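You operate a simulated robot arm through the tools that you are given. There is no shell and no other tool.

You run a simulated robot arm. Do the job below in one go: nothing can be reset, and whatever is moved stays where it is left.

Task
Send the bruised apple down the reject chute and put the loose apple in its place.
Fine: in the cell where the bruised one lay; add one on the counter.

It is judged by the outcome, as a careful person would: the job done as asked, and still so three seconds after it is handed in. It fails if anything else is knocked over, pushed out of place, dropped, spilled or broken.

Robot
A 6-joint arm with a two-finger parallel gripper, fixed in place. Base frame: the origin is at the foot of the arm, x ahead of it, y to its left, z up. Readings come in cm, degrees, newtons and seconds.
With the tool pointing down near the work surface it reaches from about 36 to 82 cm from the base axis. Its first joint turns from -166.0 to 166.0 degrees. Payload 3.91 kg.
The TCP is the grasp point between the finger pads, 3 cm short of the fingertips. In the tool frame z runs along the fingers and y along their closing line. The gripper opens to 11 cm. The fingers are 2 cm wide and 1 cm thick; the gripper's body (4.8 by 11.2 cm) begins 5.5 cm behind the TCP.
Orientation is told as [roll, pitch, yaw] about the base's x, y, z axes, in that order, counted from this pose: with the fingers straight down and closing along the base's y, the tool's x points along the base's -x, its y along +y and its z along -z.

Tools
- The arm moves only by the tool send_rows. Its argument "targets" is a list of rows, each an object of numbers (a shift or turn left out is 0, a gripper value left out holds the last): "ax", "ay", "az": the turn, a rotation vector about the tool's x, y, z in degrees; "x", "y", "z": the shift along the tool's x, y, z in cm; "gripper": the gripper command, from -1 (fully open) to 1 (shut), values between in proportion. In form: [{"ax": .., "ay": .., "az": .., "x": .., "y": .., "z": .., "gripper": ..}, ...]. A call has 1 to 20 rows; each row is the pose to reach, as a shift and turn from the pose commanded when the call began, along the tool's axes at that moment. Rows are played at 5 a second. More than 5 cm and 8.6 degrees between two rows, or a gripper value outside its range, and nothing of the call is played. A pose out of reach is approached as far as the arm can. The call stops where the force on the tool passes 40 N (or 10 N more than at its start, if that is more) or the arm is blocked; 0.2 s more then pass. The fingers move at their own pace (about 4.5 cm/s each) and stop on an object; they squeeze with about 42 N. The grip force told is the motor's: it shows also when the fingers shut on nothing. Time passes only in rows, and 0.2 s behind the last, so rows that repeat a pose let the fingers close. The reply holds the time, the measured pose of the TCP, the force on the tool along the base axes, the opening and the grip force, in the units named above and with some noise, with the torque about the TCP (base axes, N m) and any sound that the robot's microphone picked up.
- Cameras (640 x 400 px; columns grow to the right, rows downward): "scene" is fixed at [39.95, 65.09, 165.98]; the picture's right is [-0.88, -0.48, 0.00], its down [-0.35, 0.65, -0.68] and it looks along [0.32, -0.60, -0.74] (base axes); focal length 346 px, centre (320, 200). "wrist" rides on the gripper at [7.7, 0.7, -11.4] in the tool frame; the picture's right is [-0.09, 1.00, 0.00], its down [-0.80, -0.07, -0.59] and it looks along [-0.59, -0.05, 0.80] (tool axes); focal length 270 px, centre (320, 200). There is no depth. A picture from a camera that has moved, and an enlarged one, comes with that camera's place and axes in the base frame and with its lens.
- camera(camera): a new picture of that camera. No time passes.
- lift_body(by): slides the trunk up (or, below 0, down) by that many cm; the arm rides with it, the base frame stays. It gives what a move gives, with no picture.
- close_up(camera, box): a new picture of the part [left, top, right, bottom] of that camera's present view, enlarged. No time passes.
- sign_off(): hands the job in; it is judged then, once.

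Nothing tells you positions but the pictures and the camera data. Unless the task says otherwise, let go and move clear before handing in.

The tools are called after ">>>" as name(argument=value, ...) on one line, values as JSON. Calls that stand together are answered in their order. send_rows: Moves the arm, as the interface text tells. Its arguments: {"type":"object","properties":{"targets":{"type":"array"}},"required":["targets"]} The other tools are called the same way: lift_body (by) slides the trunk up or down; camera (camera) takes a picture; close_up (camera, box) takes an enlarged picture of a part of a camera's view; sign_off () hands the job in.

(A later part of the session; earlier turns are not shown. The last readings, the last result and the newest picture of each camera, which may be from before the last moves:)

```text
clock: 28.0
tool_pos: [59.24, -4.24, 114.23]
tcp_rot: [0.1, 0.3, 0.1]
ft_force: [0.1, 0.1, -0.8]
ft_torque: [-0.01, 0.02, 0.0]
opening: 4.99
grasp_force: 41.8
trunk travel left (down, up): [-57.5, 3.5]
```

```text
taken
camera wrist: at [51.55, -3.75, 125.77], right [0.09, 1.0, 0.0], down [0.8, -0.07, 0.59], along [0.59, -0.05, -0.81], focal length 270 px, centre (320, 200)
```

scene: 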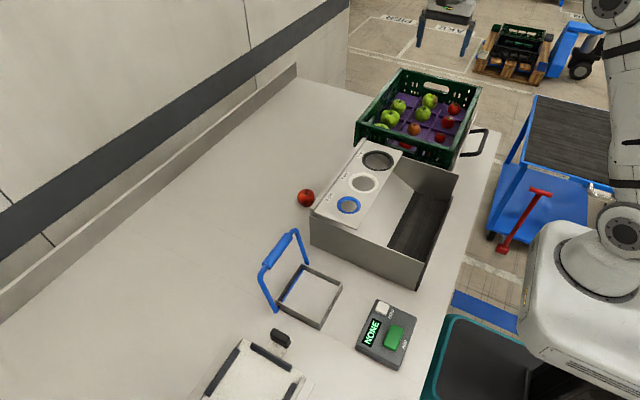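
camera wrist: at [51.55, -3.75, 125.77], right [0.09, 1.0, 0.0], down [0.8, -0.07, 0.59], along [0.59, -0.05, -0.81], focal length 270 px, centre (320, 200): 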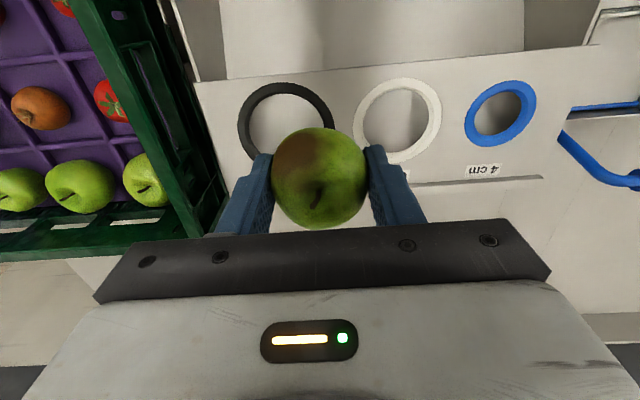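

The apple is still held, and I'm above the sizer at yaw 0. I'll continue to above the reject frame.

>>> send_rows(targets=[{"y": 1.5}, {"y": 4.5}, {"y": 7.5}, {"y": 10.5}, {"y": 13.5}, {"y": 16.5}, {"y": 19.5}, {"y": 22.5}, {"y": 25.5}, {"y": 28.5}, {"y": 31.5}, {"y": 34, "x": -0.1}, {"y": 35.8, "x": -0.1}, {"y": 35.8, "x": -0.1}])

>>> camera(camera="wrist")

>>> close_up(camera="scene", box=[240, 180, 400, 320])

```text
clock: 31.0
tool_pos: [59.37, 31.43, 114.35]
tcp_rot: [0.0, 0.2, 0.0]
ft_force: [0.1, 0.2, -1.5]
ft_torque: [0.02, 0.02, 0.02]
opening: 4.99
grasp_force: 41.9
trunk travel left (down, up): [-57.5, 3.5]
```

```text
taken
camera wrist: at [51.71, 31.92, 125.8], right [0.09, 1.0, 0.0], down [0.8, -0.07, 0.59], along [0.59, -0.05, -0.81], focal length 270 px, centre (320, 200)
```

wrist: 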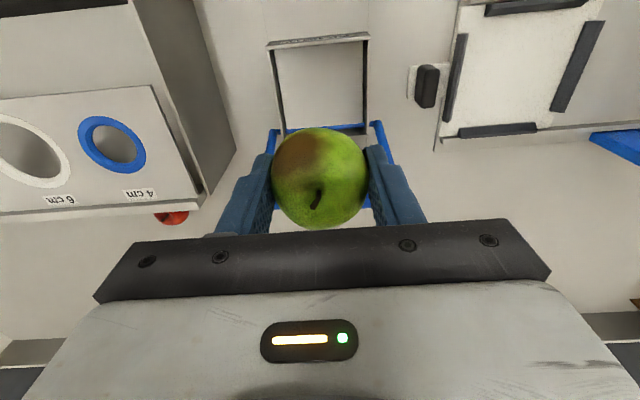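

```text
2.86 times, centred on (320, 250) of scene
camera zoom: at [39.95, 65.09, 165.98], right [-0.88, -0.48, 0.0], down [-0.35, 0.65, -0.68], along [0.32, -0.6, -0.74], focal length 990 px, centre (320, 57)
```

zoom: 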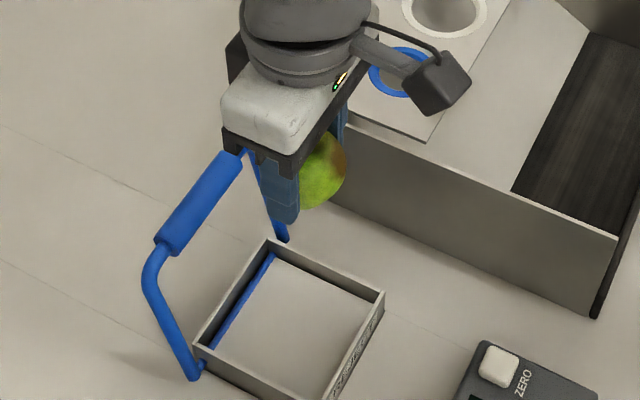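

The apple is held right above the REJECT frame, whose centre I take as (60.3, 31.4). I'll lower it in line with the flap, slowing near the bottom.

>>> send_rows(targets=[{"z": 2, "x": -0.5}, {"z": 5, "x": -0.5}, {"z": 8, "x": -0.5}, {"z": 11, "x": -0.5}, {"z": 14, "x": -0.5}, {"z": 16, "x": -0.5}, {"z": 17.5, "x": -0.5}, {"z": 18, "x": -0.5}])

>>> camera(camera="wrist")

>>> close_up(camera="scene", box=[240, 200, 360, 320])

```text
clock: 32.8
tool_pos: [60.02, 31.48, 96.14]
tcp_rot: [0.0, 0.2, 0.0]
ft_force: [-0.3, -0.1, -0.8]
ft_torque: [0.02, -0.02, 0.0]
opening: 4.97
grasp_force: 42.3
trunk travel left (down, up): [-57.5, 3.5]
```

```text
taken
camera wrist: at [52.28, 31.96, 107.69], right [0.09, 1.0, 0.0], down [0.8, -0.07, 0.59], along [0.59, -0.05, -0.81], focal length 270 px, centre (320, 200)
```

wrist: 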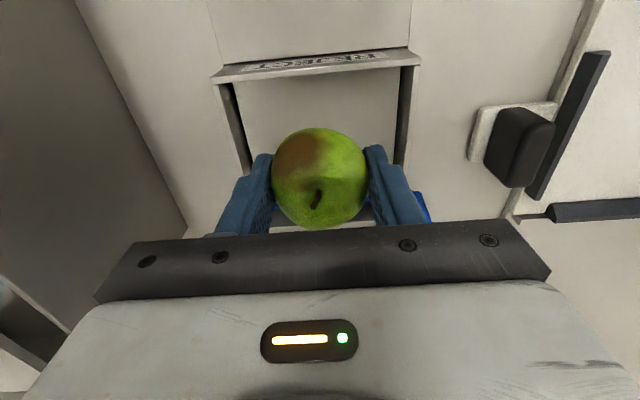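

```text
3.33 times, centred on (300, 260) of scene
camera zoom: at [39.95, 65.09, 165.98], right [-0.88, -0.48, 0.0], down [-0.35, 0.65, -0.68], along [0.32, -0.6, -0.74], focal length 1155 px, centre (387, 0)
```

zoom: 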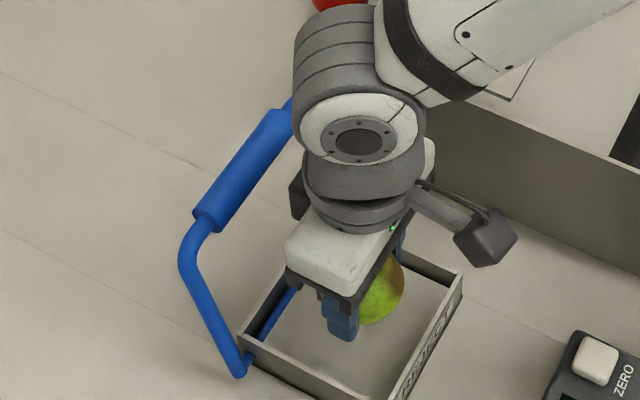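

The fingers and apple fit inside the frame with about 1.5 cm each side. I'll creep down until it nearly rests on the flap.

>>> send_rows(targets=[{"z": 0.4}, {"z": 0.8}, {"z": 1.2}, {"z": 1.5}])

>>> close_up(camera="wrist", box=[200, 30, 440, 230])

```text
clock: 33.8
tool_pos: [59.84, 31.47, 94.72]
tcp_rot: [0.0, 0.2, -0.1]
ft_force: [-0.2, 0.2, -0.9]
ft_torque: [-0.01, 0.04, 0.03]
opening: 4.92
grasp_force: 42.3
trunk travel left (down, up): [-57.5, 3.5]
```

```text
2.00 times, centred on (320, 130) of wrist
camera zoom: at [52.23, 31.97, 106.27], right [0.09, 1.0, 0.0], down [0.8, -0.07, 0.59], along [0.59, -0.05, -0.81], focal length 541 px, centre (320, 340)
```

zoom: 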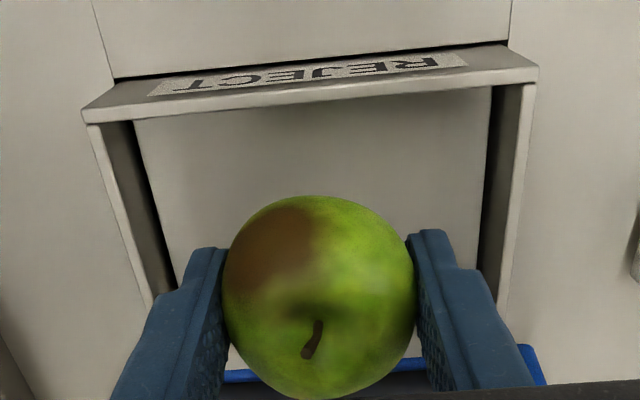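

No contact yet; the flap seems to be at about z 90. I'll ease down a little more in fine steps.

>>> send_rows(targets=[{"z": 0.3}, {"z": 0.5}, {"z": 0.7}])

```text
clock: 34.6
tool_pos: [59.89, 31.47, 94.02]
tcp_rot: [0.0, 0.3, 0.0]
ft_force: [-0.1, -0.4, -0.7]
ft_torque: [0.01, -0.02, 0.0]
opening: 4.96
grasp_force: 42.1
trunk travel left (down, up): [-57.5, 3.5]
```

Still free, with the tips just inside the frame top. A little lower.

>>> send_rows(targets=[{"z": 0.2}, {"z": 0.4}, {"z": 0.6}])

>>> close_up(camera="wrist", box=[200, 30, 440, 230])

```text
clock: 35.4
tool_pos: [59.91, 31.4, 93.48]
tcp_rot: [0.0, 0.2, 0.1]
ft_force: [-0.2, 0.0, -0.7]
ft_torque: [-0.01, 0.01, 0.03]
opening: 4.96
grasp_force: 41.9
trunk travel left (down, up): [-57.5, 3.5]
```

```text
2.00 times, centred on (320, 130) of wrist
camera zoom: at [52.24, 31.92, 105.02], right [0.09, 1.0, 0.0], down [0.8, -0.07, 0.59], along [0.59, -0.05, -0.81], focal length 541 px, centre (320, 340)
```

zoom: 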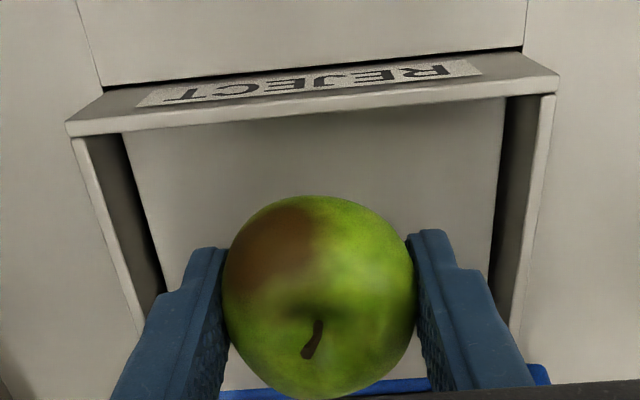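

The apple must be within about a centimetre of the flap. I'll go slightly lower, then open just enough to release it.

>>> send_rows(targets=[{"z": 0.2}, {"z": 0.4}, {"z": 0.4, "gripper": 0.05}, {"z": 0.4, "gripper": -0.1}, {"z": 0.4, "gripper": -0.13}, {"z": 0.4}])

>>> camera(camera="wrist")

```text
clock: 36.8
tool_pos: [59.91, 31.44, 93.08]
tcp_rot: [0.0, 0.2, -0.1]
ft_force: [-0.1, 0.5, 0.2]
ft_torque: [0.0, -0.01, 0.01]
opening: 6.2
grasp_force: 0.1
trunk travel left (down, up): [-57.5, 3.5]
```

```text
taken
camera wrist: at [52.25, 31.99, 104.61], right [0.09, 1.0, 0.0], down [0.8, -0.07, 0.59], along [0.59, -0.05, -0.81], focal length 270 px, centre (320, 200)
```

wrist: 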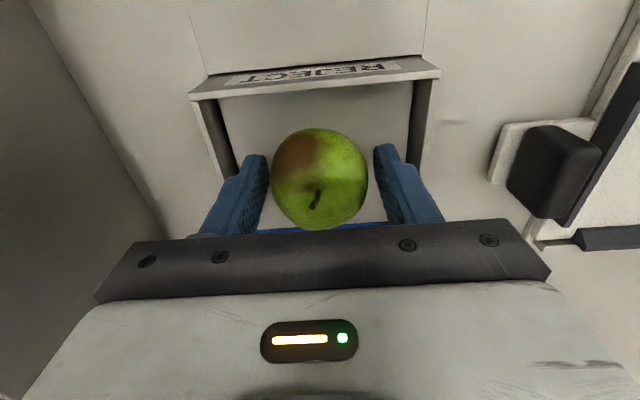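

The apple settled on the flap inside the frame. I'll raise the gripper straight up and check it stays put.

>>> send_rows(targets=[{"z": -1}, {"z": -3}, {"z": -6}, {"z": -10}, {"z": -14}, {"z": -18}, {"z": -22}])

>>> camera(camera="wrist")

>>> close_up(camera="scene", box=[240, 200, 360, 320])

```text
clock: 38.4
tool_pos: [59.78, 31.48, 115.12]
tcp_rot: [-0.1, 0.2, 0.0]
ft_force: [0.5, -0.1, 0.3]
ft_torque: [0.02, 0.01, 0.02]
opening: 6.23
grasp_force: 0.0
trunk travel left (down, up): [-57.5, 3.5]
```

```text
taken
camera wrist: at [52.27, 31.92, 126.7], right [0.09, 1.0, 0.0], down [0.8, -0.07, 0.59], along [0.59, -0.05, -0.81], focal length 270 px, centre (320, 200)
```

wrist: 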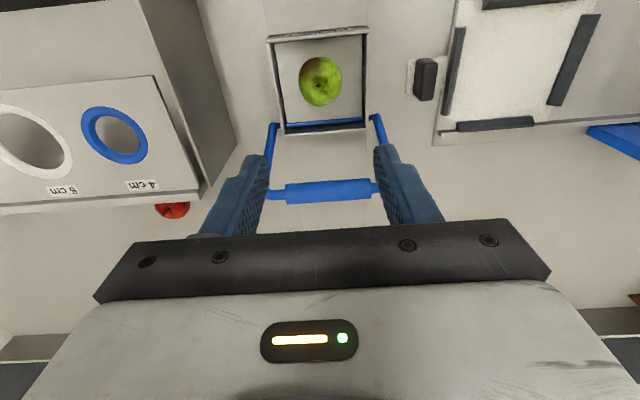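

```text
3.33 times, centred on (300, 260) of scene
camera zoom: at [39.95, 65.09, 165.98], right [-0.88, -0.48, 0.0], down [-0.35, 0.65, -0.68], along [0.32, -0.6, -0.74], focal length 1155 px, centre (387, 0)
```

zoom: 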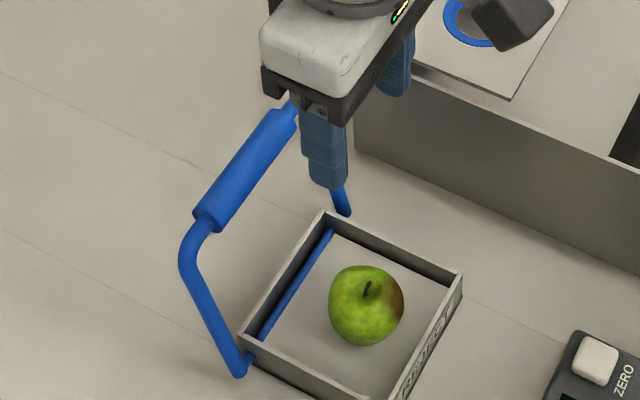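

The bruised apple rests on the flap, and the lever bar is at about (69.1, 31.5, 102). I'll rotate to yaw -90 above the bar so the fingers straddle it.

>>> send_rows(targets=[{"x": -0.9, "az": 8.18, "gripper": 0.09}, {"x": -1.8, "az": 16.36}, {"x": -2.7, "az": 24.55}, {"x": -3.6, "az": 32.73}, {"x": -4.5, "az": 40.91}, {"x": -5.4, "az": 49.09}, {"x": -6.3, "az": 57.27}, {"x": -7.2, "az": 65.45}, {"x": -8.1, "az": 73.64}, {"x": -8.9, "az": 81.82}, {"x": -9.3, "az": 90}])

>>> camera(camera="wrist")

>>> close_up(camera="scene", box=[230, 180, 370, 320])

```text
clock: 40.8
tool_pos: [69.2, 31.46, 115.08]
tcp_rot: [-0.1, 0.0, -90.1]
ft_force: [-0.9, 0.2, 0.3]
ft_torque: [-0.03, -0.02, -0.01]
opening: 5.02
grasp_force: 0.1
trunk travel left (down, up): [-57.5, 3.5]
```

```text
taken
camera wrist: at [69.93, 38.97, 126.53], right [1.0, -0.09, 0.0], down [-0.07, -0.8, 0.59], along [-0.06, -0.59, -0.8], focal length 270 px, centre (320, 200)
```

wrist: 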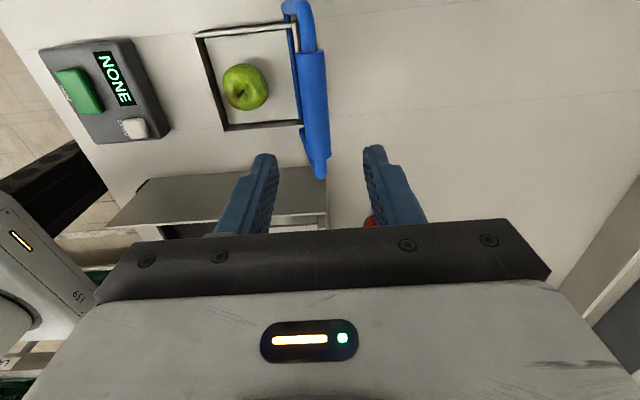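

```text
2.86 times, centred on (300, 250) of scene
camera zoom: at [39.95, 65.09, 165.98], right [-0.88, -0.48, 0.0], down [-0.35, 0.65, -0.68], along [0.32, -0.6, -0.74], focal length 990 px, centre (377, 57)
```

zoom: 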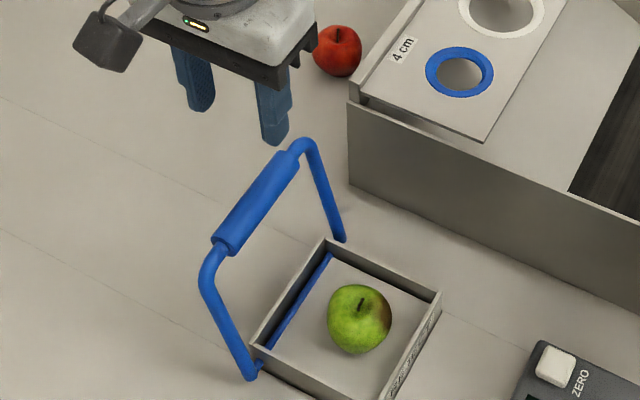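

The bar runs between the fingers, at x about 68.8. I'll lower so the fingers straddle it, without gripping.

>>> send_rows(targets=[{"z": 3, "y": -0.3}, {"z": 6, "y": -0.3}, {"z": 8.5, "y": -0.3}, {"z": 10.5, "y": -0.3}, {"z": 12, "y": -0.3}])

>>> camera(camera="wrist")

>>> close_up(camera="scene", box=[230, 180, 370, 320])

```text
clock: 42.0
tool_pos: [68.95, 31.4, 103.15]
tcp_rot: [-0.2, 0.0, -90.0]
ft_force: [0.4, -0.6, 0.4]
ft_torque: [0.03, -0.02, 0.04]
opening: 5.02
grasp_force: 0.1
trunk travel left (down, up): [-57.5, 3.5]
```

```text
taken
camera wrist: at [69.66, 38.93, 114.65], right [1.0, -0.09, 0.0], down [-0.07, -0.8, 0.59], along [-0.06, -0.59, -0.8], focal length 270 px, centre (320, 200)
```

wrist: 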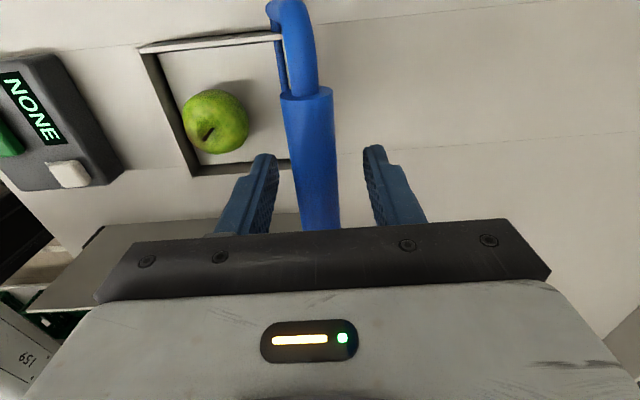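

```text
2.86 times, centred on (300, 250) of scene
camera zoom: at [39.95, 65.09, 165.98], right [-0.88, -0.48, 0.0], down [-0.35, 0.65, -0.68], along [0.32, -0.6, -0.74], focal length 990 px, centre (377, 57)
```

zoom: 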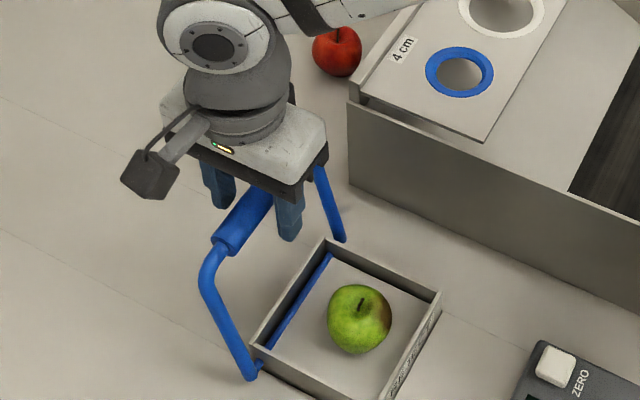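

The fingers straddle the bar. I'll now draw the lever gently toward -x and read the force.

>>> send_rows(targets=[{"y": -0.7}, {"y": -1.4}, {"y": -2.0}, {"y": -2.6}])

>>> camera(camera="wrist")

>>> close_up(camera="scene", box=[230, 180, 370, 320])

```text
clock: 43.0
tool_pos: [66.28, 31.49, 103.07]
tcp_rot: [-0.2, 0.0, -90.0]
ft_force: [1.7, -0.7, 0.7]
ft_torque: [0.02, -0.01, -0.03]
opening: 5.08
grasp_force: 0.3
trunk travel left (down, up): [-57.5, 3.5]
```

```text
taken
camera wrist: at [67.03, 38.98, 114.6], right [1.0, -0.09, 0.0], down [-0.07, -0.8, 0.59], along [-0.06, -0.59, -0.8], focal length 270 px, centre (320, 200)
```

wrist: 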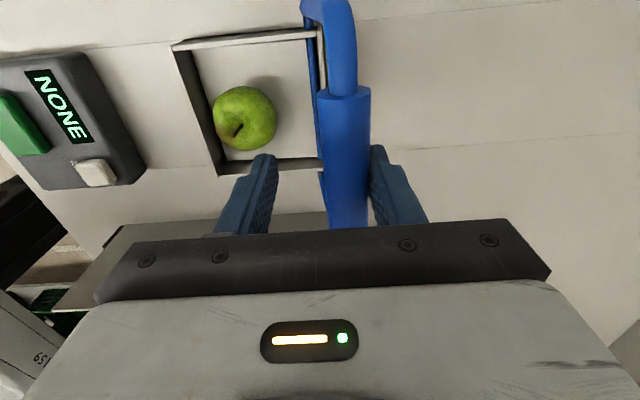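

```text
2.86 times, centred on (300, 250) of scene
camera zoom: at [39.95, 65.09, 165.98], right [-0.88, -0.48, 0.0], down [-0.35, 0.65, -0.68], along [0.32, -0.6, -0.74], focal length 990 px, centre (377, 57)
```

zoom: 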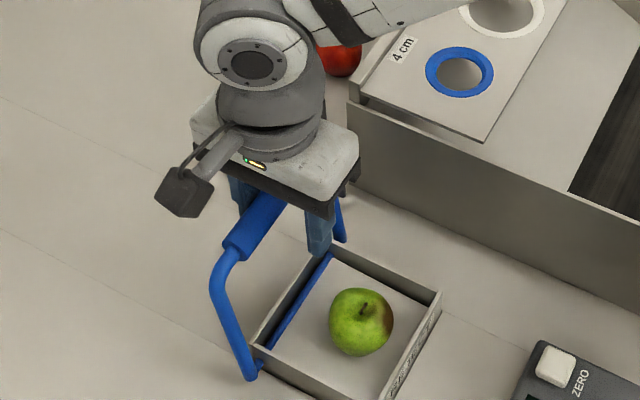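

The lever moves freely this way and the flap has begun to tilt. I'll keep following its arc toward -x.

>>> send_rows(targets=[{"y": -1.1}, {"y": -2.2, "z": -0.1}, {"y": -3.3, "z": 0}, {"y": -4.4, "z": 0.1}, {"y": -5.5, "z": 0.3}, {"y": -6.5, "z": 0.6}, {"y": -7.5, "z": 1.0}, {"y": -8.45, "z": 1.5}])

>>> camera(camera="wrist")

>>> close_up(camera="scene", box=[230, 180, 370, 320])

```text
clock: 44.8
tool_pos: [57.73, 31.47, 101.58]
tcp_rot: [-0.2, -0.1, -90.0]
ft_force: [1.0, -0.9, 0.6]
ft_torque: [-0.01, -0.03, -0.03]
opening: 5.06
grasp_force: 0.6
trunk travel left (down, up): [-57.5, 3.5]
```

```text
taken
camera wrist: at [58.54, 38.92, 113.11], right [1.0, -0.09, 0.0], down [-0.07, -0.8, 0.59], along [-0.06, -0.59, -0.8], focal length 270 px, centre (320, 200)
```

wrist: 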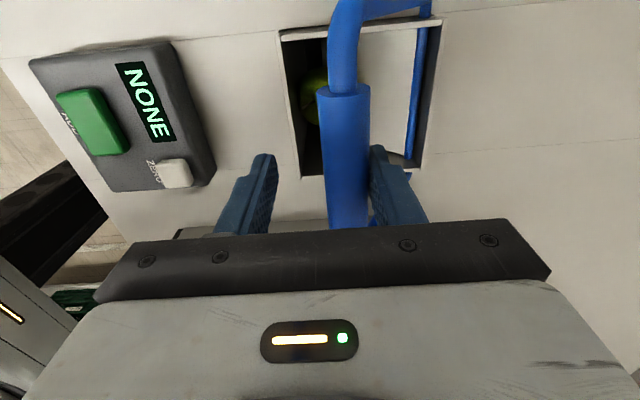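

```text
2.86 times, centred on (300, 250) of scene
camera zoom: at [39.95, 65.09, 165.98], right [-0.88, -0.48, 0.0], down [-0.35, 0.65, -0.68], along [0.32, -0.6, -0.74], focal length 990 px, centre (377, 57)
```

zoom: 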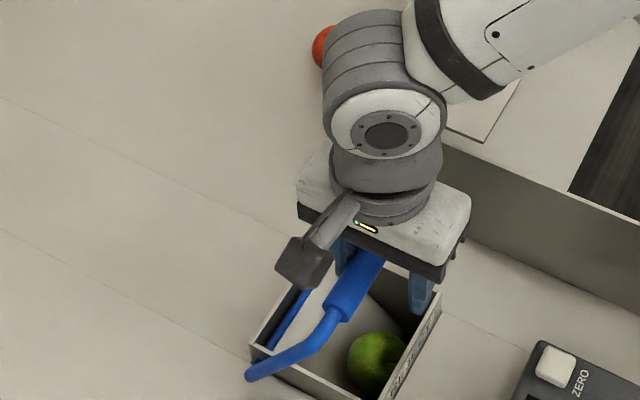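

The flap is tipping down and the apple is sliding into the opening. I'll pull the lever further round.

>>> send_rows(targets=[{"y": -0.9, "z": 0.55}, {"y": -1.8, "z": 1.2}, {"y": -2.6, "z": 2.0}, {"y": -3.3, "z": 2.8}, {"y": -4.0, "z": 3.7}, {"y": -4.6, "z": 4.5}])

>>> camera(camera="wrist")

>>> close_up(camera="scene", box=[230, 180, 370, 320])

```text
clock: 46.2
tool_pos: [53.26, 31.47, 97.05]
tcp_rot: [-0.2, 0.1, -89.9]
ft_force: [3.5, 1.7, 1.0]
ft_torque: [-0.04, -0.06, 0.02]
opening: 5.15
grasp_force: 1.6
trunk travel left (down, up): [-57.5, 3.5]
```

```text
taken
camera wrist: at [53.96, 38.99, 108.53], right [1.0, -0.09, 0.0], down [-0.07, -0.8, 0.59], along [-0.06, -0.59, -0.8], focal length 270 px, centre (320, 200)
```

wrist: 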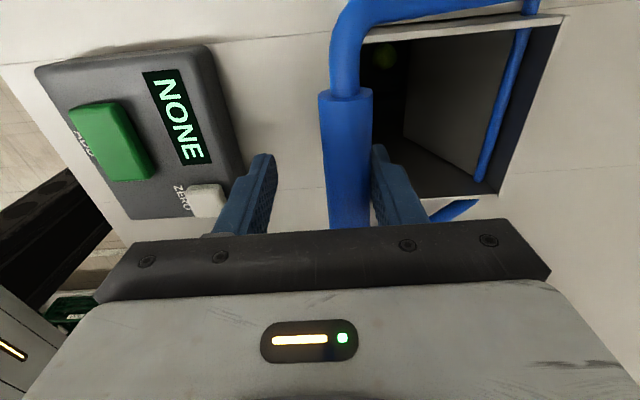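

```text
2.86 times, centred on (300, 250) of scene
camera zoom: at [39.95, 65.09, 165.98], right [-0.88, -0.48, 0.0], down [-0.35, 0.65, -0.68], along [0.32, -0.6, -0.74], focal length 990 px, centre (377, 57)
```

zoom: 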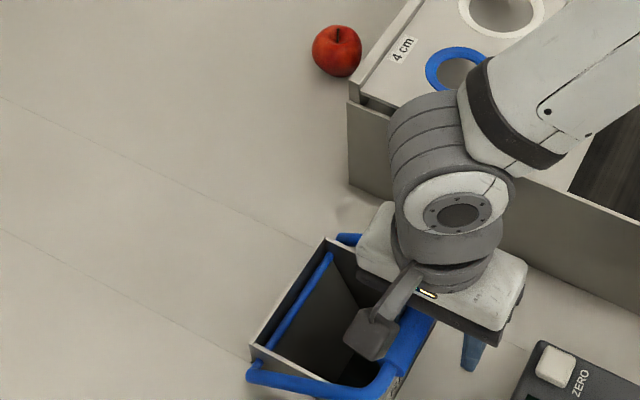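

The flap is open and the apple appears far down in the dark chute. I'll enlarge to be sure it has gone all the way.

>>> close_up(camera="wrist", box=[340, 10, 560, 200])

>>> send_rows(targets=[{}, {}, {}])

>>> close_up(camera="wrist", box=[340, 10, 560, 200])

```text
2.11 times, centred on (450, 105) of wrist
camera zoom: at [53.96, 38.99, 108.53], right [1.0, -0.09, 0.0], down [-0.07, -0.8, 0.59], along [-0.06, -0.59, -0.8], focal length 569 px, centre (46, 400)
```

zoom: 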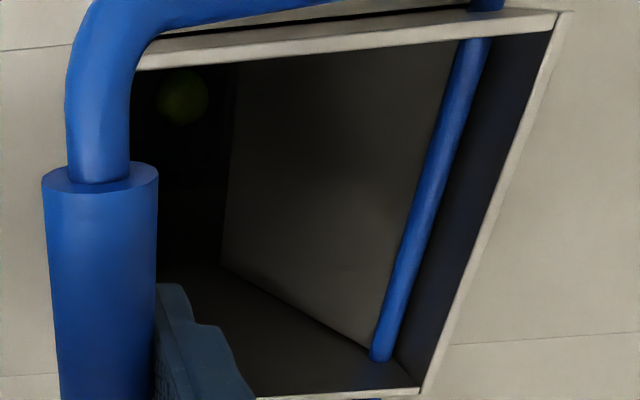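

```text
clock: 47.0
tool_pos: [53.21, 31.4, 96.96]
tcp_rot: [-0.2, 0.0, -89.9]
ft_force: [3.4, -1.5, 0.9]
ft_torque: [-0.06, -0.04, -0.03]
opening: 5.18
grasp_force: 1.7
trunk travel left (down, up): [-57.5, 3.5]
```

```text
2.11 times, centred on (450, 105) of wrist
camera zoom: at [53.97, 38.98, 108.56], right [1.0, -0.09, 0.0], down [-0.07, -0.8, 0.59], along [-0.06, -0.59, -0.8], focal length 569 px, centre (46, 400)
```

zoom: 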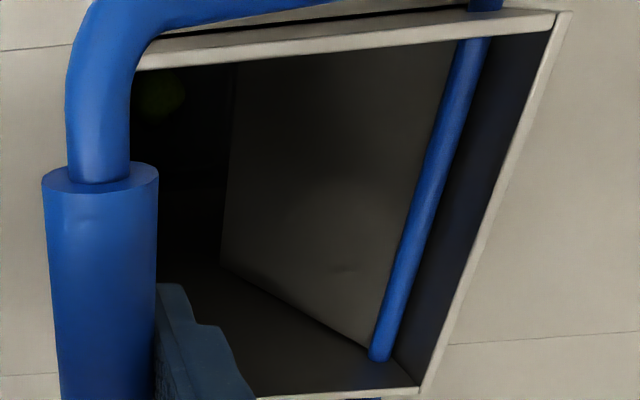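

The apple has dropped some 50 cm down and is rolling away. The lever pushes back lightly with about 3 N, so I'll guide it back along its arc instead of letting it snap.

>>> send_rows(targets=[{"y": 0.6, "z": -0.8}, {"y": 1.3, "z": -1.7}, {"y": 2.0, "z": -2.5}, {"y": 2.8, "z": -3.3}, {"y": 3.7, "z": -3.95}, {"y": 4.6, "z": -4.5}, {"y": 5.55, "z": -5.0}, {"y": 6.55, "z": -5.4}, {"y": 7.55, "z": -5.7}, {"y": 8.65, "z": -5.9}, {"y": 9.75, "z": -6.0}])

>>> camera(camera="wrist")

>>> close_up(camera="scene", box=[230, 180, 370, 320])

```text
clock: 49.4
tool_pos: [62.98, 31.42, 103.03]
tcp_rot: [-0.2, 0.0, -90.0]
ft_force: [1.7, 0.2, 0.6]
ft_torque: [-0.03, 0.02, 0.03]
opening: 5.08
grasp_force: 1.9
trunk travel left (down, up): [-57.5, 3.5]
```

```text
taken
camera wrist: at [63.77, 38.98, 114.53], right [1.0, -0.09, 0.0], down [-0.07, -0.8, 0.59], along [-0.06, -0.59, -0.8], focal length 270 px, centre (320, 200)
```

wrist: 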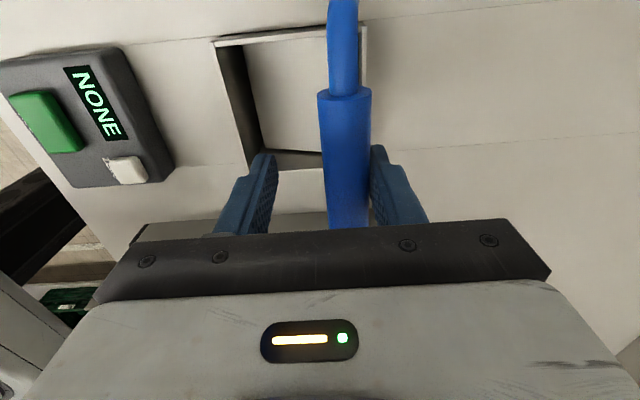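

```text
2.86 times, centred on (300, 250) of scene
camera zoom: at [39.95, 65.09, 165.98], right [-0.88, -0.48, 0.0], down [-0.35, 0.65, -0.68], along [0.32, -0.6, -0.74], focal length 990 px, centre (377, 57)
```

zoom: 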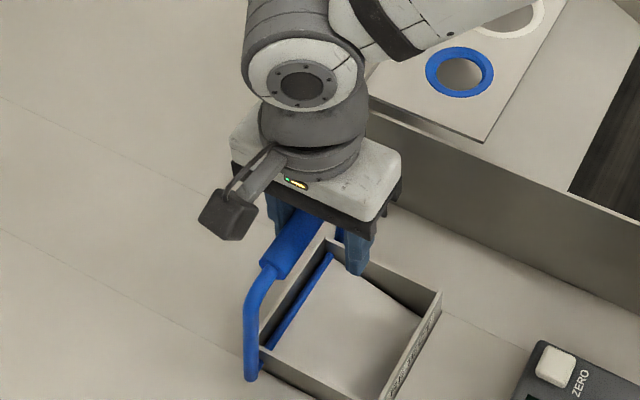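

The lever follows the finger back on its own spring. I'll ease it the rest of the way to its starting position.

>>> send_rows(targets=[{"y": 1.0, "z": -0.1}, {"y": 2.0, "z": -0.1}, {"y": 3.0, "z": -0.1}, {"y": 4.0, "z": -0.1}, {"y": 5.0, "z": -0.1}, {"y": 5.9, "z": -0.1}])

>>> camera(camera="wrist")

>>> close_up(camera="scene", box=[230, 180, 370, 320])

```text
clock: 50.8
tool_pos: [69.03, 31.38, 103.06]
tcp_rot: [-0.2, 0.0, -90.0]
ft_force: [-0.2, -0.3, 0.1]
ft_torque: [-0.01, 0.02, 0.04]
opening: 4.99
grasp_force: 0.0
trunk travel left (down, up): [-57.5, 3.5]
```

```text
taken
camera wrist: at [69.64, 38.95, 114.59], right [1.0, -0.09, 0.0], down [-0.07, -0.8, 0.59], along [-0.06, -0.59, -0.8], focal length 270 px, centre (320, 200)
```

wrist: 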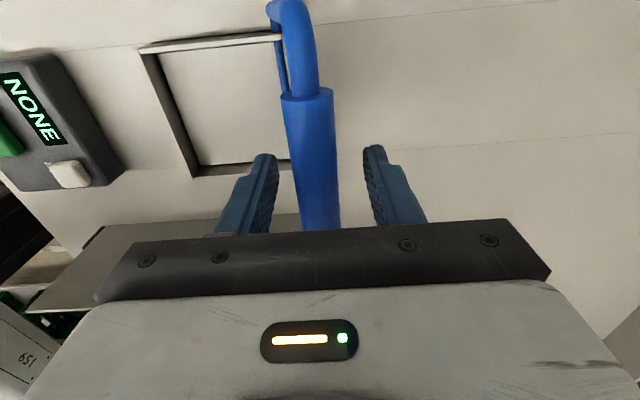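

```text
2.86 times, centred on (300, 250) of scene
camera zoom: at [39.95, 65.09, 165.98], right [-0.88, -0.48, 0.0], down [-0.35, 0.65, -0.68], along [0.32, -0.6, -0.74], focal length 990 px, centre (377, 57)
```

zoom: 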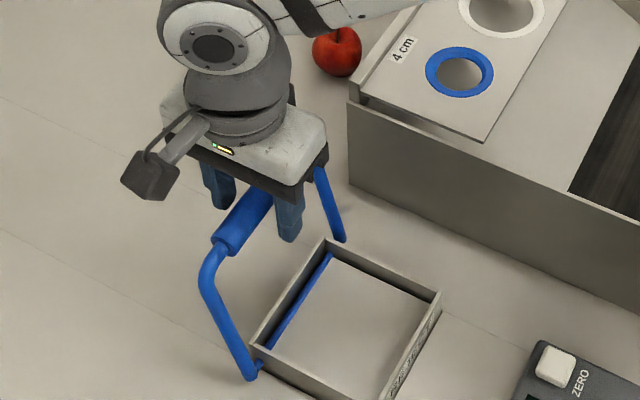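

The flap is shut, the chute is empty and the lever is back where it started. Now I'll lift off the bar and go above the loose apple.

>>> send_rows(targets=[{"z": -3}, {"z": -6}, {"z": -9}, {"x": -2, "y": 0.6, "z": -10}, {"x": -6, "y": 2, "z": -10, "gripper": -0.4}, {"x": -10, "y": 3.3, "z": -10}, {"x": -14, "y": 4.6, "z": -10}, {"x": -18, "y": 5.9, "z": -10}, {"x": -22, "y": 7.2, "z": -10}, {"x": -25, "y": 8.2, "z": -10}, {"x": -26.3, "y": 8.5, "z": -10}])

>>> camera(camera="wrist")

>>> close_up(camera="wrist", box=[220, 20, 420, 220])

>>> camera(camera="scene")

```text
clock: 53.2
tool_pos: [77.49, 5.05, 112.89]
tcp_rot: [-0.2, 0.1, -90.1]
ft_force: [-0.2, 0.5, 0.8]
ft_torque: [-0.02, 0.02, -0.01]
opening: 7.72
grasp_force: 0.0
trunk travel left (down, up): [-57.5, 3.5]
```

```text
taken
camera wrist: at [78.2, 12.6, 124.42], right [1.0, -0.09, 0.0], down [-0.07, -0.8, 0.59], along [-0.06, -0.59, -0.8], focal length 270 px, centre (320, 200)
```

wrist: 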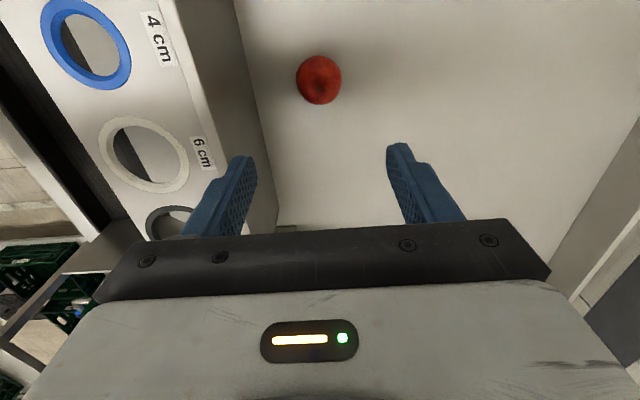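

```text
2.00 times, centred on (320, 120) of wrist
camera zoom: at [78.2, 12.6, 124.42], right [1.0, -0.09, 0.0], down [-0.07, -0.8, 0.59], along [-0.06, -0.59, -0.8], focal length 541 px, centre (320, 360)
```

zoom: 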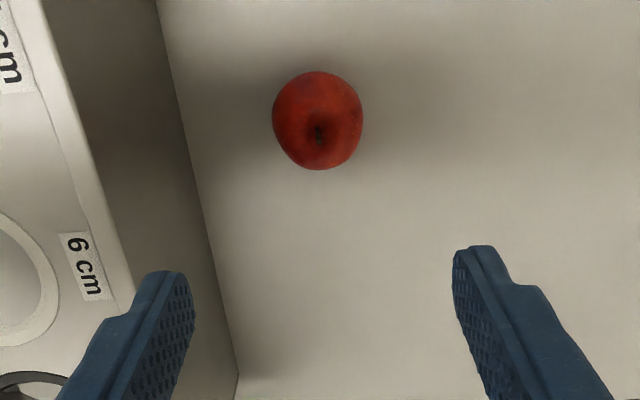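

```text
taken
```

scene: 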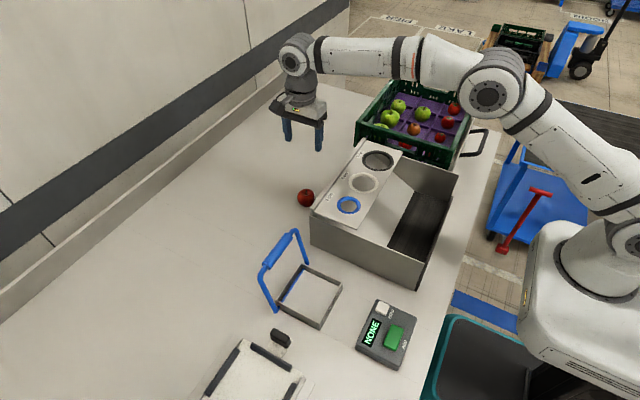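

The loose apple is right below, at (77.4, 5.0) with its centre near z 89.6. I'll descend around it slowly.

>>> send_rows(targets=[{"z": 3}, {"z": 7}, {"z": 11}, {"z": 14.5}, {"z": 17}, {"z": 19}, {"z": 20.3}, {"z": 21.2}, {"z": 21.7}, {"z": 22.1}])

>>> camera(camera="wrist")

>>> close_up(camera="scene", box=[260, 140, 360, 220])

```text
clock: 55.4
tool_pos: [77.41, 5.17, 91.02]
tcp_rot: [-0.3, 0.0, -89.9]
ft_force: [-0.5, 0.3, 0.0]
ft_torque: [0.04, -0.02, 0.01]
opening: 7.69
grasp_force: 0.0
trunk travel left (down, up): [-57.5, 3.5]
```

```text
taken
camera wrist: at [78.05, 12.64, 102.54], right [1.0, -0.09, 0.0], down [-0.07, -0.8, 0.59], along [-0.06, -0.59, -0.8], focal length 270 px, centre (320, 200)
```

wrist: 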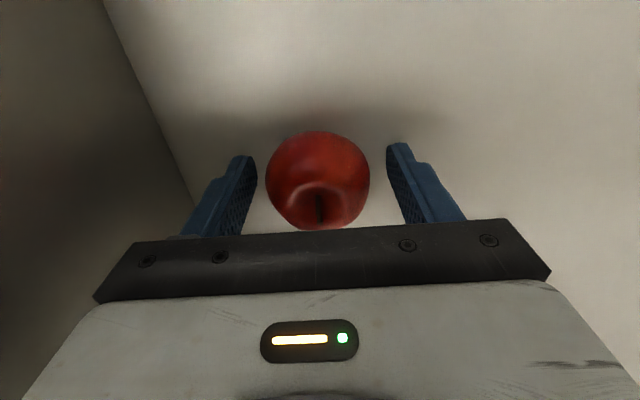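

```text
5.00 times, centred on (310, 180) of scene
camera zoom: at [39.95, 65.09, 165.98], right [-0.88, -0.48, 0.0], down [-0.35, 0.65, -0.68], along [0.32, -0.6, -0.74], focal length 1732 px, centre (370, 300)
```

zoom: 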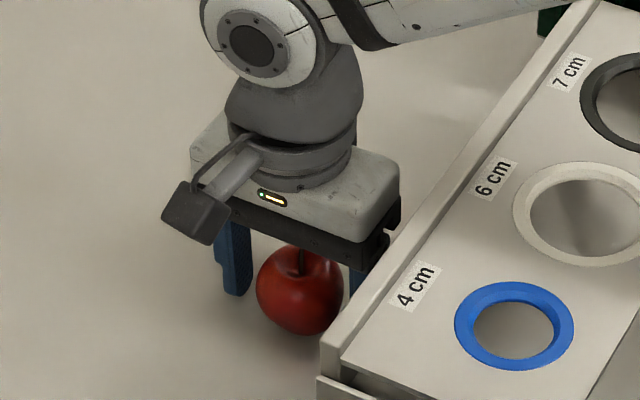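

The fingers straddle the loose apple with clear space around. I'll go 0.3 cm lower and close.

>>> send_rows(targets=[{"z": 0.15}, {"z": 0.3}, {"z": 0.3, "gripper": -0.1}, {"z": 0.3, "gripper": 0.1}, {"z": 0.3, "gripper": 0.3}, {"z": 0.3, "gripper": 0.3}, {"z": 0.3, "gripper": 0.3}])

>>> camera(camera="wrist")

```text
clock: 57.0
tool_pos: [77.36, 5.03, 90.87]
tcp_rot: [0.0, 0.0, -90.0]
ft_force: [8.0, 0.7, 21.1]
ft_torque: [-0.11, -0.33, -0.05]
opening: 5.25
grasp_force: 41.9
trunk travel left (down, up): [-57.5, 3.5]
```

```text
taken
camera wrist: at [77.96, 12.61, 102.53], right [1.0, -0.09, 0.0], down [-0.07, -0.8, 0.59], along [-0.05, -0.59, -0.8], focal length 270 px, centre (320, 200)
```

wrist: 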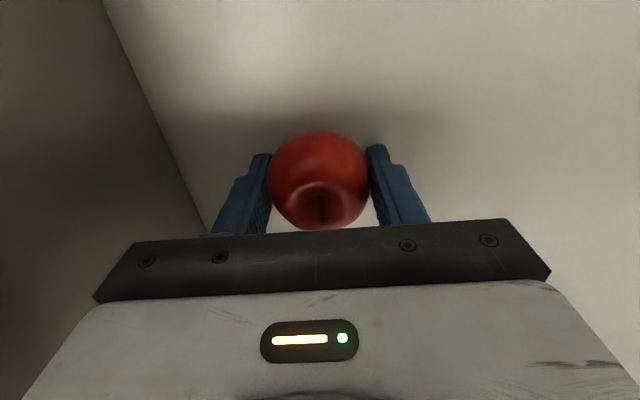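

It's gripped at 5.25 cm. I'll lift slowly by 2 cm to see whether it holds.

>>> send_rows(targets=[{"z": -0.3}, {"z": -0.7}, {"z": -1.2}, {"z": -1.8}, {"z": -2.3}])

>>> camera(camera="wrist")

>>> close_up(camera="scene", box=[260, 140, 360, 220])

```text
clock: 58.2
tool_pos: [77.27, 5.12, 93.01]
tcp_rot: [-0.3, 0.1, -90.0]
ft_force: [0.3, -0.3, -0.1]
ft_torque: [-0.01, 0.0, -0.03]
opening: 5.25
grasp_force: 42.2
trunk travel left (down, up): [-57.5, 3.5]
```

```text
taken
camera wrist: at [78.01, 12.6, 104.55], right [1.0, -0.09, -0.01], down [-0.07, -0.8, 0.59], along [-0.06, -0.59, -0.8], focal length 270 px, centre (320, 200)
```

wrist: 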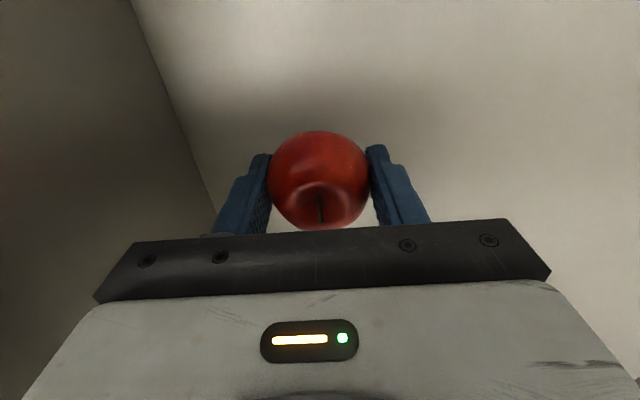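

```text
5.00 times, centred on (310, 180) of scene
camera zoom: at [39.95, 65.09, 165.98], right [-0.88, -0.48, 0.0], down [-0.35, 0.65, -0.68], along [0.32, -0.6, -0.74], focal length 1732 px, centre (370, 300)
```

zoom: 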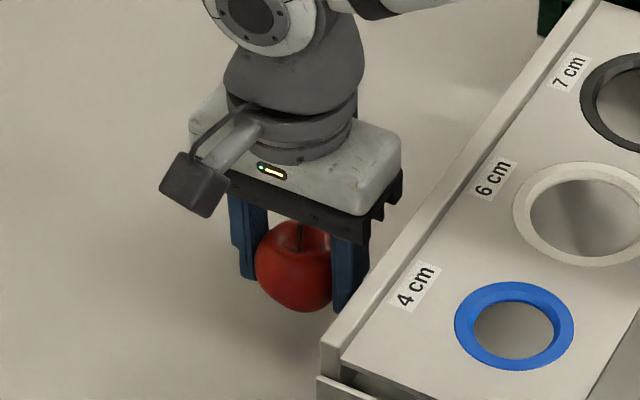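

The apple is off the counter and firmly held. I'll raise it and then carry it to above the bruised apple's cell.

>>> send_rows(targets=[{"z": -1}, {"z": -3}, {"z": -5.5}, {"z": -8}, {"z": -10.5}, {"z": -13}, {"z": -15.5}, {"z": -18}, {"z": -20}, {"z": -21}])

>>> camera(camera="wrist")

```text
clock: 60.4
tool_pos: [77.36, 5.05, 113.95]
tcp_rot: [-0.2, 0.0, -90.0]
ft_force: [1.1, 0.0, -0.8]
ft_torque: [0.0, 0.0, 0.0]
opening: 5.26
grasp_force: 42.2
trunk travel left (down, up): [-57.5, 3.5]
```

```text
taken
camera wrist: at [78.13, 12.6, 125.53], right [1.0, -0.09, 0.0], down [-0.07, -0.8, 0.59], along [-0.06, -0.59, -0.8], focal length 270 px, centre (320, 200)
```

wrist: 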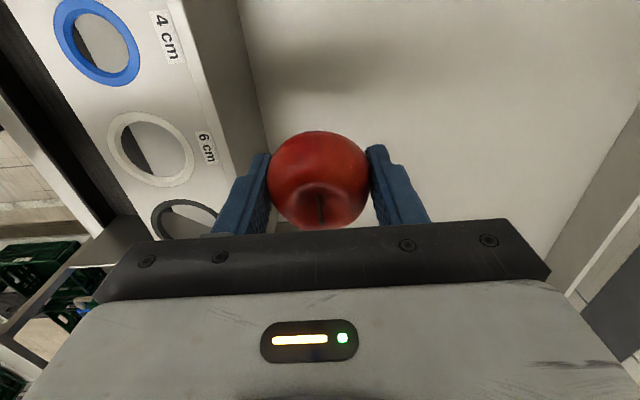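

Now I'll carry it over to the cell, turning to yaw -45 on the way.

>>> send_rows(targets=[{"x": -1.5, "y": -0.5, "az": -1.2}, {"x": -4.3, "y": -1.45, "az": -3.5}, {"x": -7.3, "y": -2.5, "az": -6}, {"x": -10.4, "y": -3.5, "az": -8.5}, {"x": -13.5, "y": -4.6, "az": -11}, {"x": -16.6, "y": -5.6, "az": -13.5}, {"x": -19.7, "y": -6.7, "az": -16}, {"x": -22.8, "y": -7.7, "az": -18.5}, {"x": -25.9, "y": -8.8, "az": -21}, {"x": -29, "y": -9.8, "az": -23.5}, {"x": -32.1, "y": -10.9, "az": -26}, {"x": -35.2, "y": -11.9, "az": -28.5}, {"x": -38.3, "y": -13, "az": -31}, {"x": -41.4, "y": -14, "az": -33.5}, {"x": -44.5, "y": -15.1, "az": -36}, {"x": -47.6, "y": -16.1, "az": -38.5}, {"x": -50.6, "y": -17.2, "az": -41}, {"x": -53.3, "y": -18.1, "az": -43}, {"x": -55.5, "y": -18.8, "az": -45}, {"x": -56.6, "y": -19.2, "az": -45}])

>>> camera(camera="wrist")

>>> close_up(camera="scene", box=[350, 40, 490, 160])

```text
clock: 64.6
tool_pos: [58.11, -51.64, 114.05]
tcp_rot: [-0.1, 0.1, -44.9]
ft_force: [0.5, -0.3, 0.1]
ft_torque: [0.01, 0.02, 0.01]
opening: 5.22
grasp_force: 42.2
trunk travel left (down, up): [-57.5, 3.5]
```

```text
taken
camera wrist: at [53.2, -45.85, 125.62], right [0.77, 0.64, 0.0], down [0.52, -0.62, 0.59], along [0.38, -0.46, -0.81], focal length 270 px, centre (320, 200)
```

wrist: 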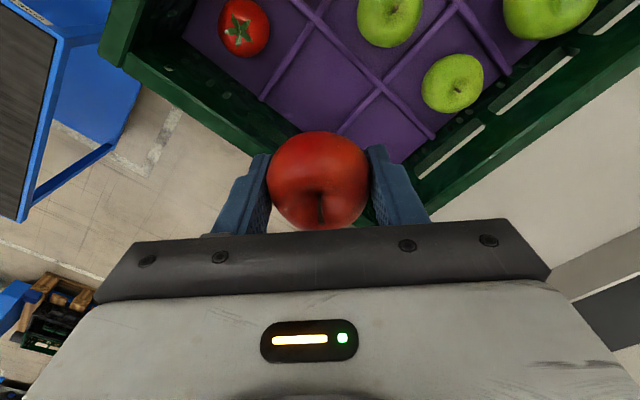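

```text
3.33 times, centred on (420, 100) of scene
camera zoom: at [39.95, 65.09, 165.98], right [-0.88, -0.48, 0.0], down [-0.35, 0.65, -0.68], along [0.32, -0.6, -0.74], focal length 1155 px, centre (-13, 533)
```

zoom: 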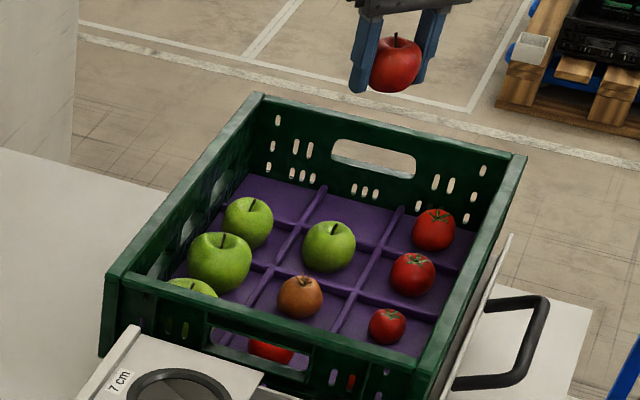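

The cell is vacant and I'm centred over it with the new apple. I'll lower it in, slowing near the tray.

>>> send_rows(targets=[{"z": 2.5, "x": 0.14, "y": 0.14}, {"z": 5.5, "x": 0.14, "y": 0.14}, {"z": 8.5, "x": 0.14, "y": 0.14}, {"z": 11, "x": 0.14, "y": 0.14}, {"z": 12.5, "x": 0.14, "y": 0.14}, {"z": 13.5, "x": 0.14, "y": 0.14}, {"z": 14.1, "x": 0.14, "y": 0.14}, {"z": 14.5, "x": 0.14, "y": 0.14}])

>>> camera(camera="wrist")

>>> close_up(camera="scene", box=[380, 60, 480, 140])

```text
clock: 66.4
tool_pos: [58.02, -51.26, 99.45]
tcp_rot: [-0.1, 0.3, -45.0]
ft_force: [-0.5, -0.1, -1.0]
ft_torque: [0.02, 0.01, 0.0]
opening: 5.22
grasp_force: 41.7
trunk travel left (down, up): [-57.5, 3.5]
```

```text
taken
camera wrist: at [53.26, -45.52, 111.01], right [0.77, 0.64, 0.0], down [0.52, -0.62, 0.59], along [0.38, -0.46, -0.81], focal length 270 px, centre (320, 200)
```

wrist: 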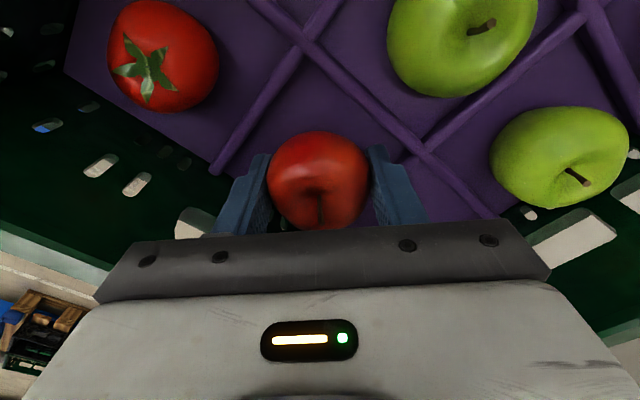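

```text
5.00 times, centred on (430, 100) of scene
camera zoom: at [39.95, 65.09, 165.98], right [-0.88, -0.48, 0.0], down [-0.35, 0.65, -0.68], along [0.32, -0.6, -0.74], focal length 1732 px, centre (-230, 700)
```

zoom: 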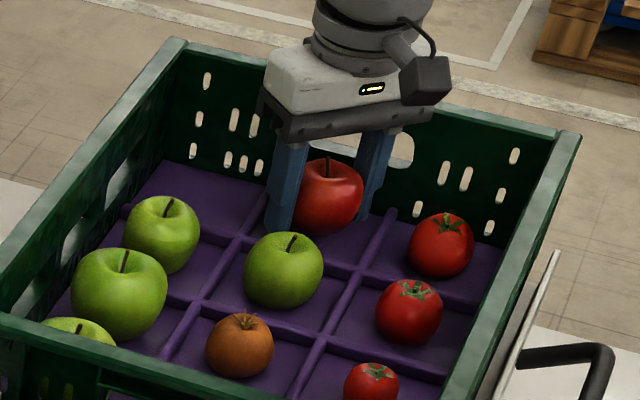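

It's hanging roughly a centimetre above the tray without contact. I'll go lower in small steps, watching the force.

>>> send_rows(targets=[{"z": 0.15}, {"z": 0.3}, {"z": 0.45}])

```text
clock: 67.2
tool_pos: [58.09, -51.32, 99.08]
tcp_rot: [0.0, 0.2, -45.0]
ft_force: [-0.4, 0.4, -0.1]
ft_torque: [0.0, 0.01, -0.01]
opening: 5.22
grasp_force: 42.0
trunk travel left (down, up): [-57.5, 3.5]
```

>>> send_rows(targets=[{"z": 0.15}, {"z": 0.3}])

>>> close_up(camera="scene", box=[380, 60, 480, 140])

```text
clock: 67.8
tool_pos: [58.13, -51.31, 99.02]
tcp_rot: [-0.3, 0.0, -45.0]
ft_force: [0.6, -2.6, 7.4]
ft_torque: [-0.29, 0.16, 0.04]
opening: 5.24
grasp_force: 41.8
trunk travel left (down, up): [-57.5, 3.5]
```

```text
5.00 times, centred on (430, 100) of scene
camera zoom: at [39.95, 65.09, 165.98], right [-0.88, -0.48, 0.0], down [-0.35, 0.65, -0.68], along [0.32, -0.6, -0.74], focal length 1732 px, centre (-230, 700)
```

zoom: 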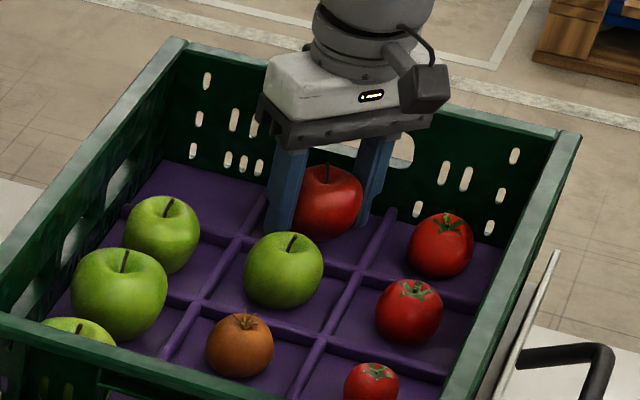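

The gripper body touches the crate rim here with the apple still about 0.8 cm above the tray. I'll raise slightly, tilt the tool 6° away from that wall, and lower the apple the rest of the way.

>>> send_rows(targets=[{"z": -0.4}, {"z": -0.4, "ax": 2.1, "ay": -2.1}, {"z": -0.4, "ax": 4.24, "ay": -4.24}, {"z": -0.2, "ax": 4.24, "ay": -4.24}, {"z": 0, "ax": 4.24, "ay": -4.24}, {"z": 0.2, "ax": 4.24, "ay": -4.24}, {"z": 0.35, "ax": 4.24, "ay": -4.24}])

>>> close_up(camera="scene", box=[380, 60, 480, 140])

```text
clock: 69.4
tool_pos: [58.18, -51.28, 98.69]
tcp_rot: [-4.4, -4.3, -44.8]
ft_force: [-1.6, 0.2, 11.7]
ft_torque: [0.3, -0.26, -0.01]
opening: 5.22
grasp_force: 42.0
trunk travel left (down, up): [-57.5, 3.5]
```

```text
5.00 times, centred on (430, 100) of scene
camera zoom: at [39.95, 65.09, 165.98], right [-0.88, -0.48, 0.0], down [-0.35, 0.65, -0.68], along [0.32, -0.6, -0.74], focal length 1732 px, centre (-230, 700)
```

zoom: 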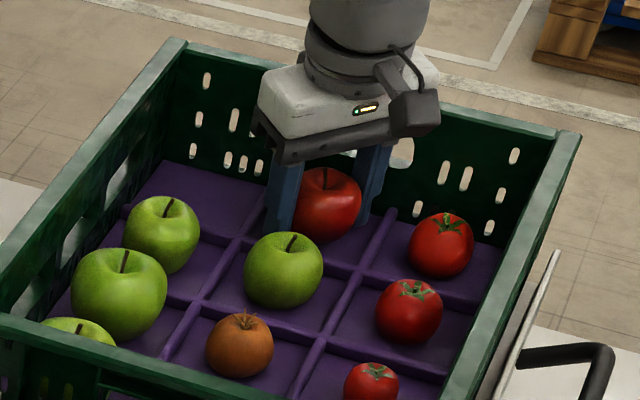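

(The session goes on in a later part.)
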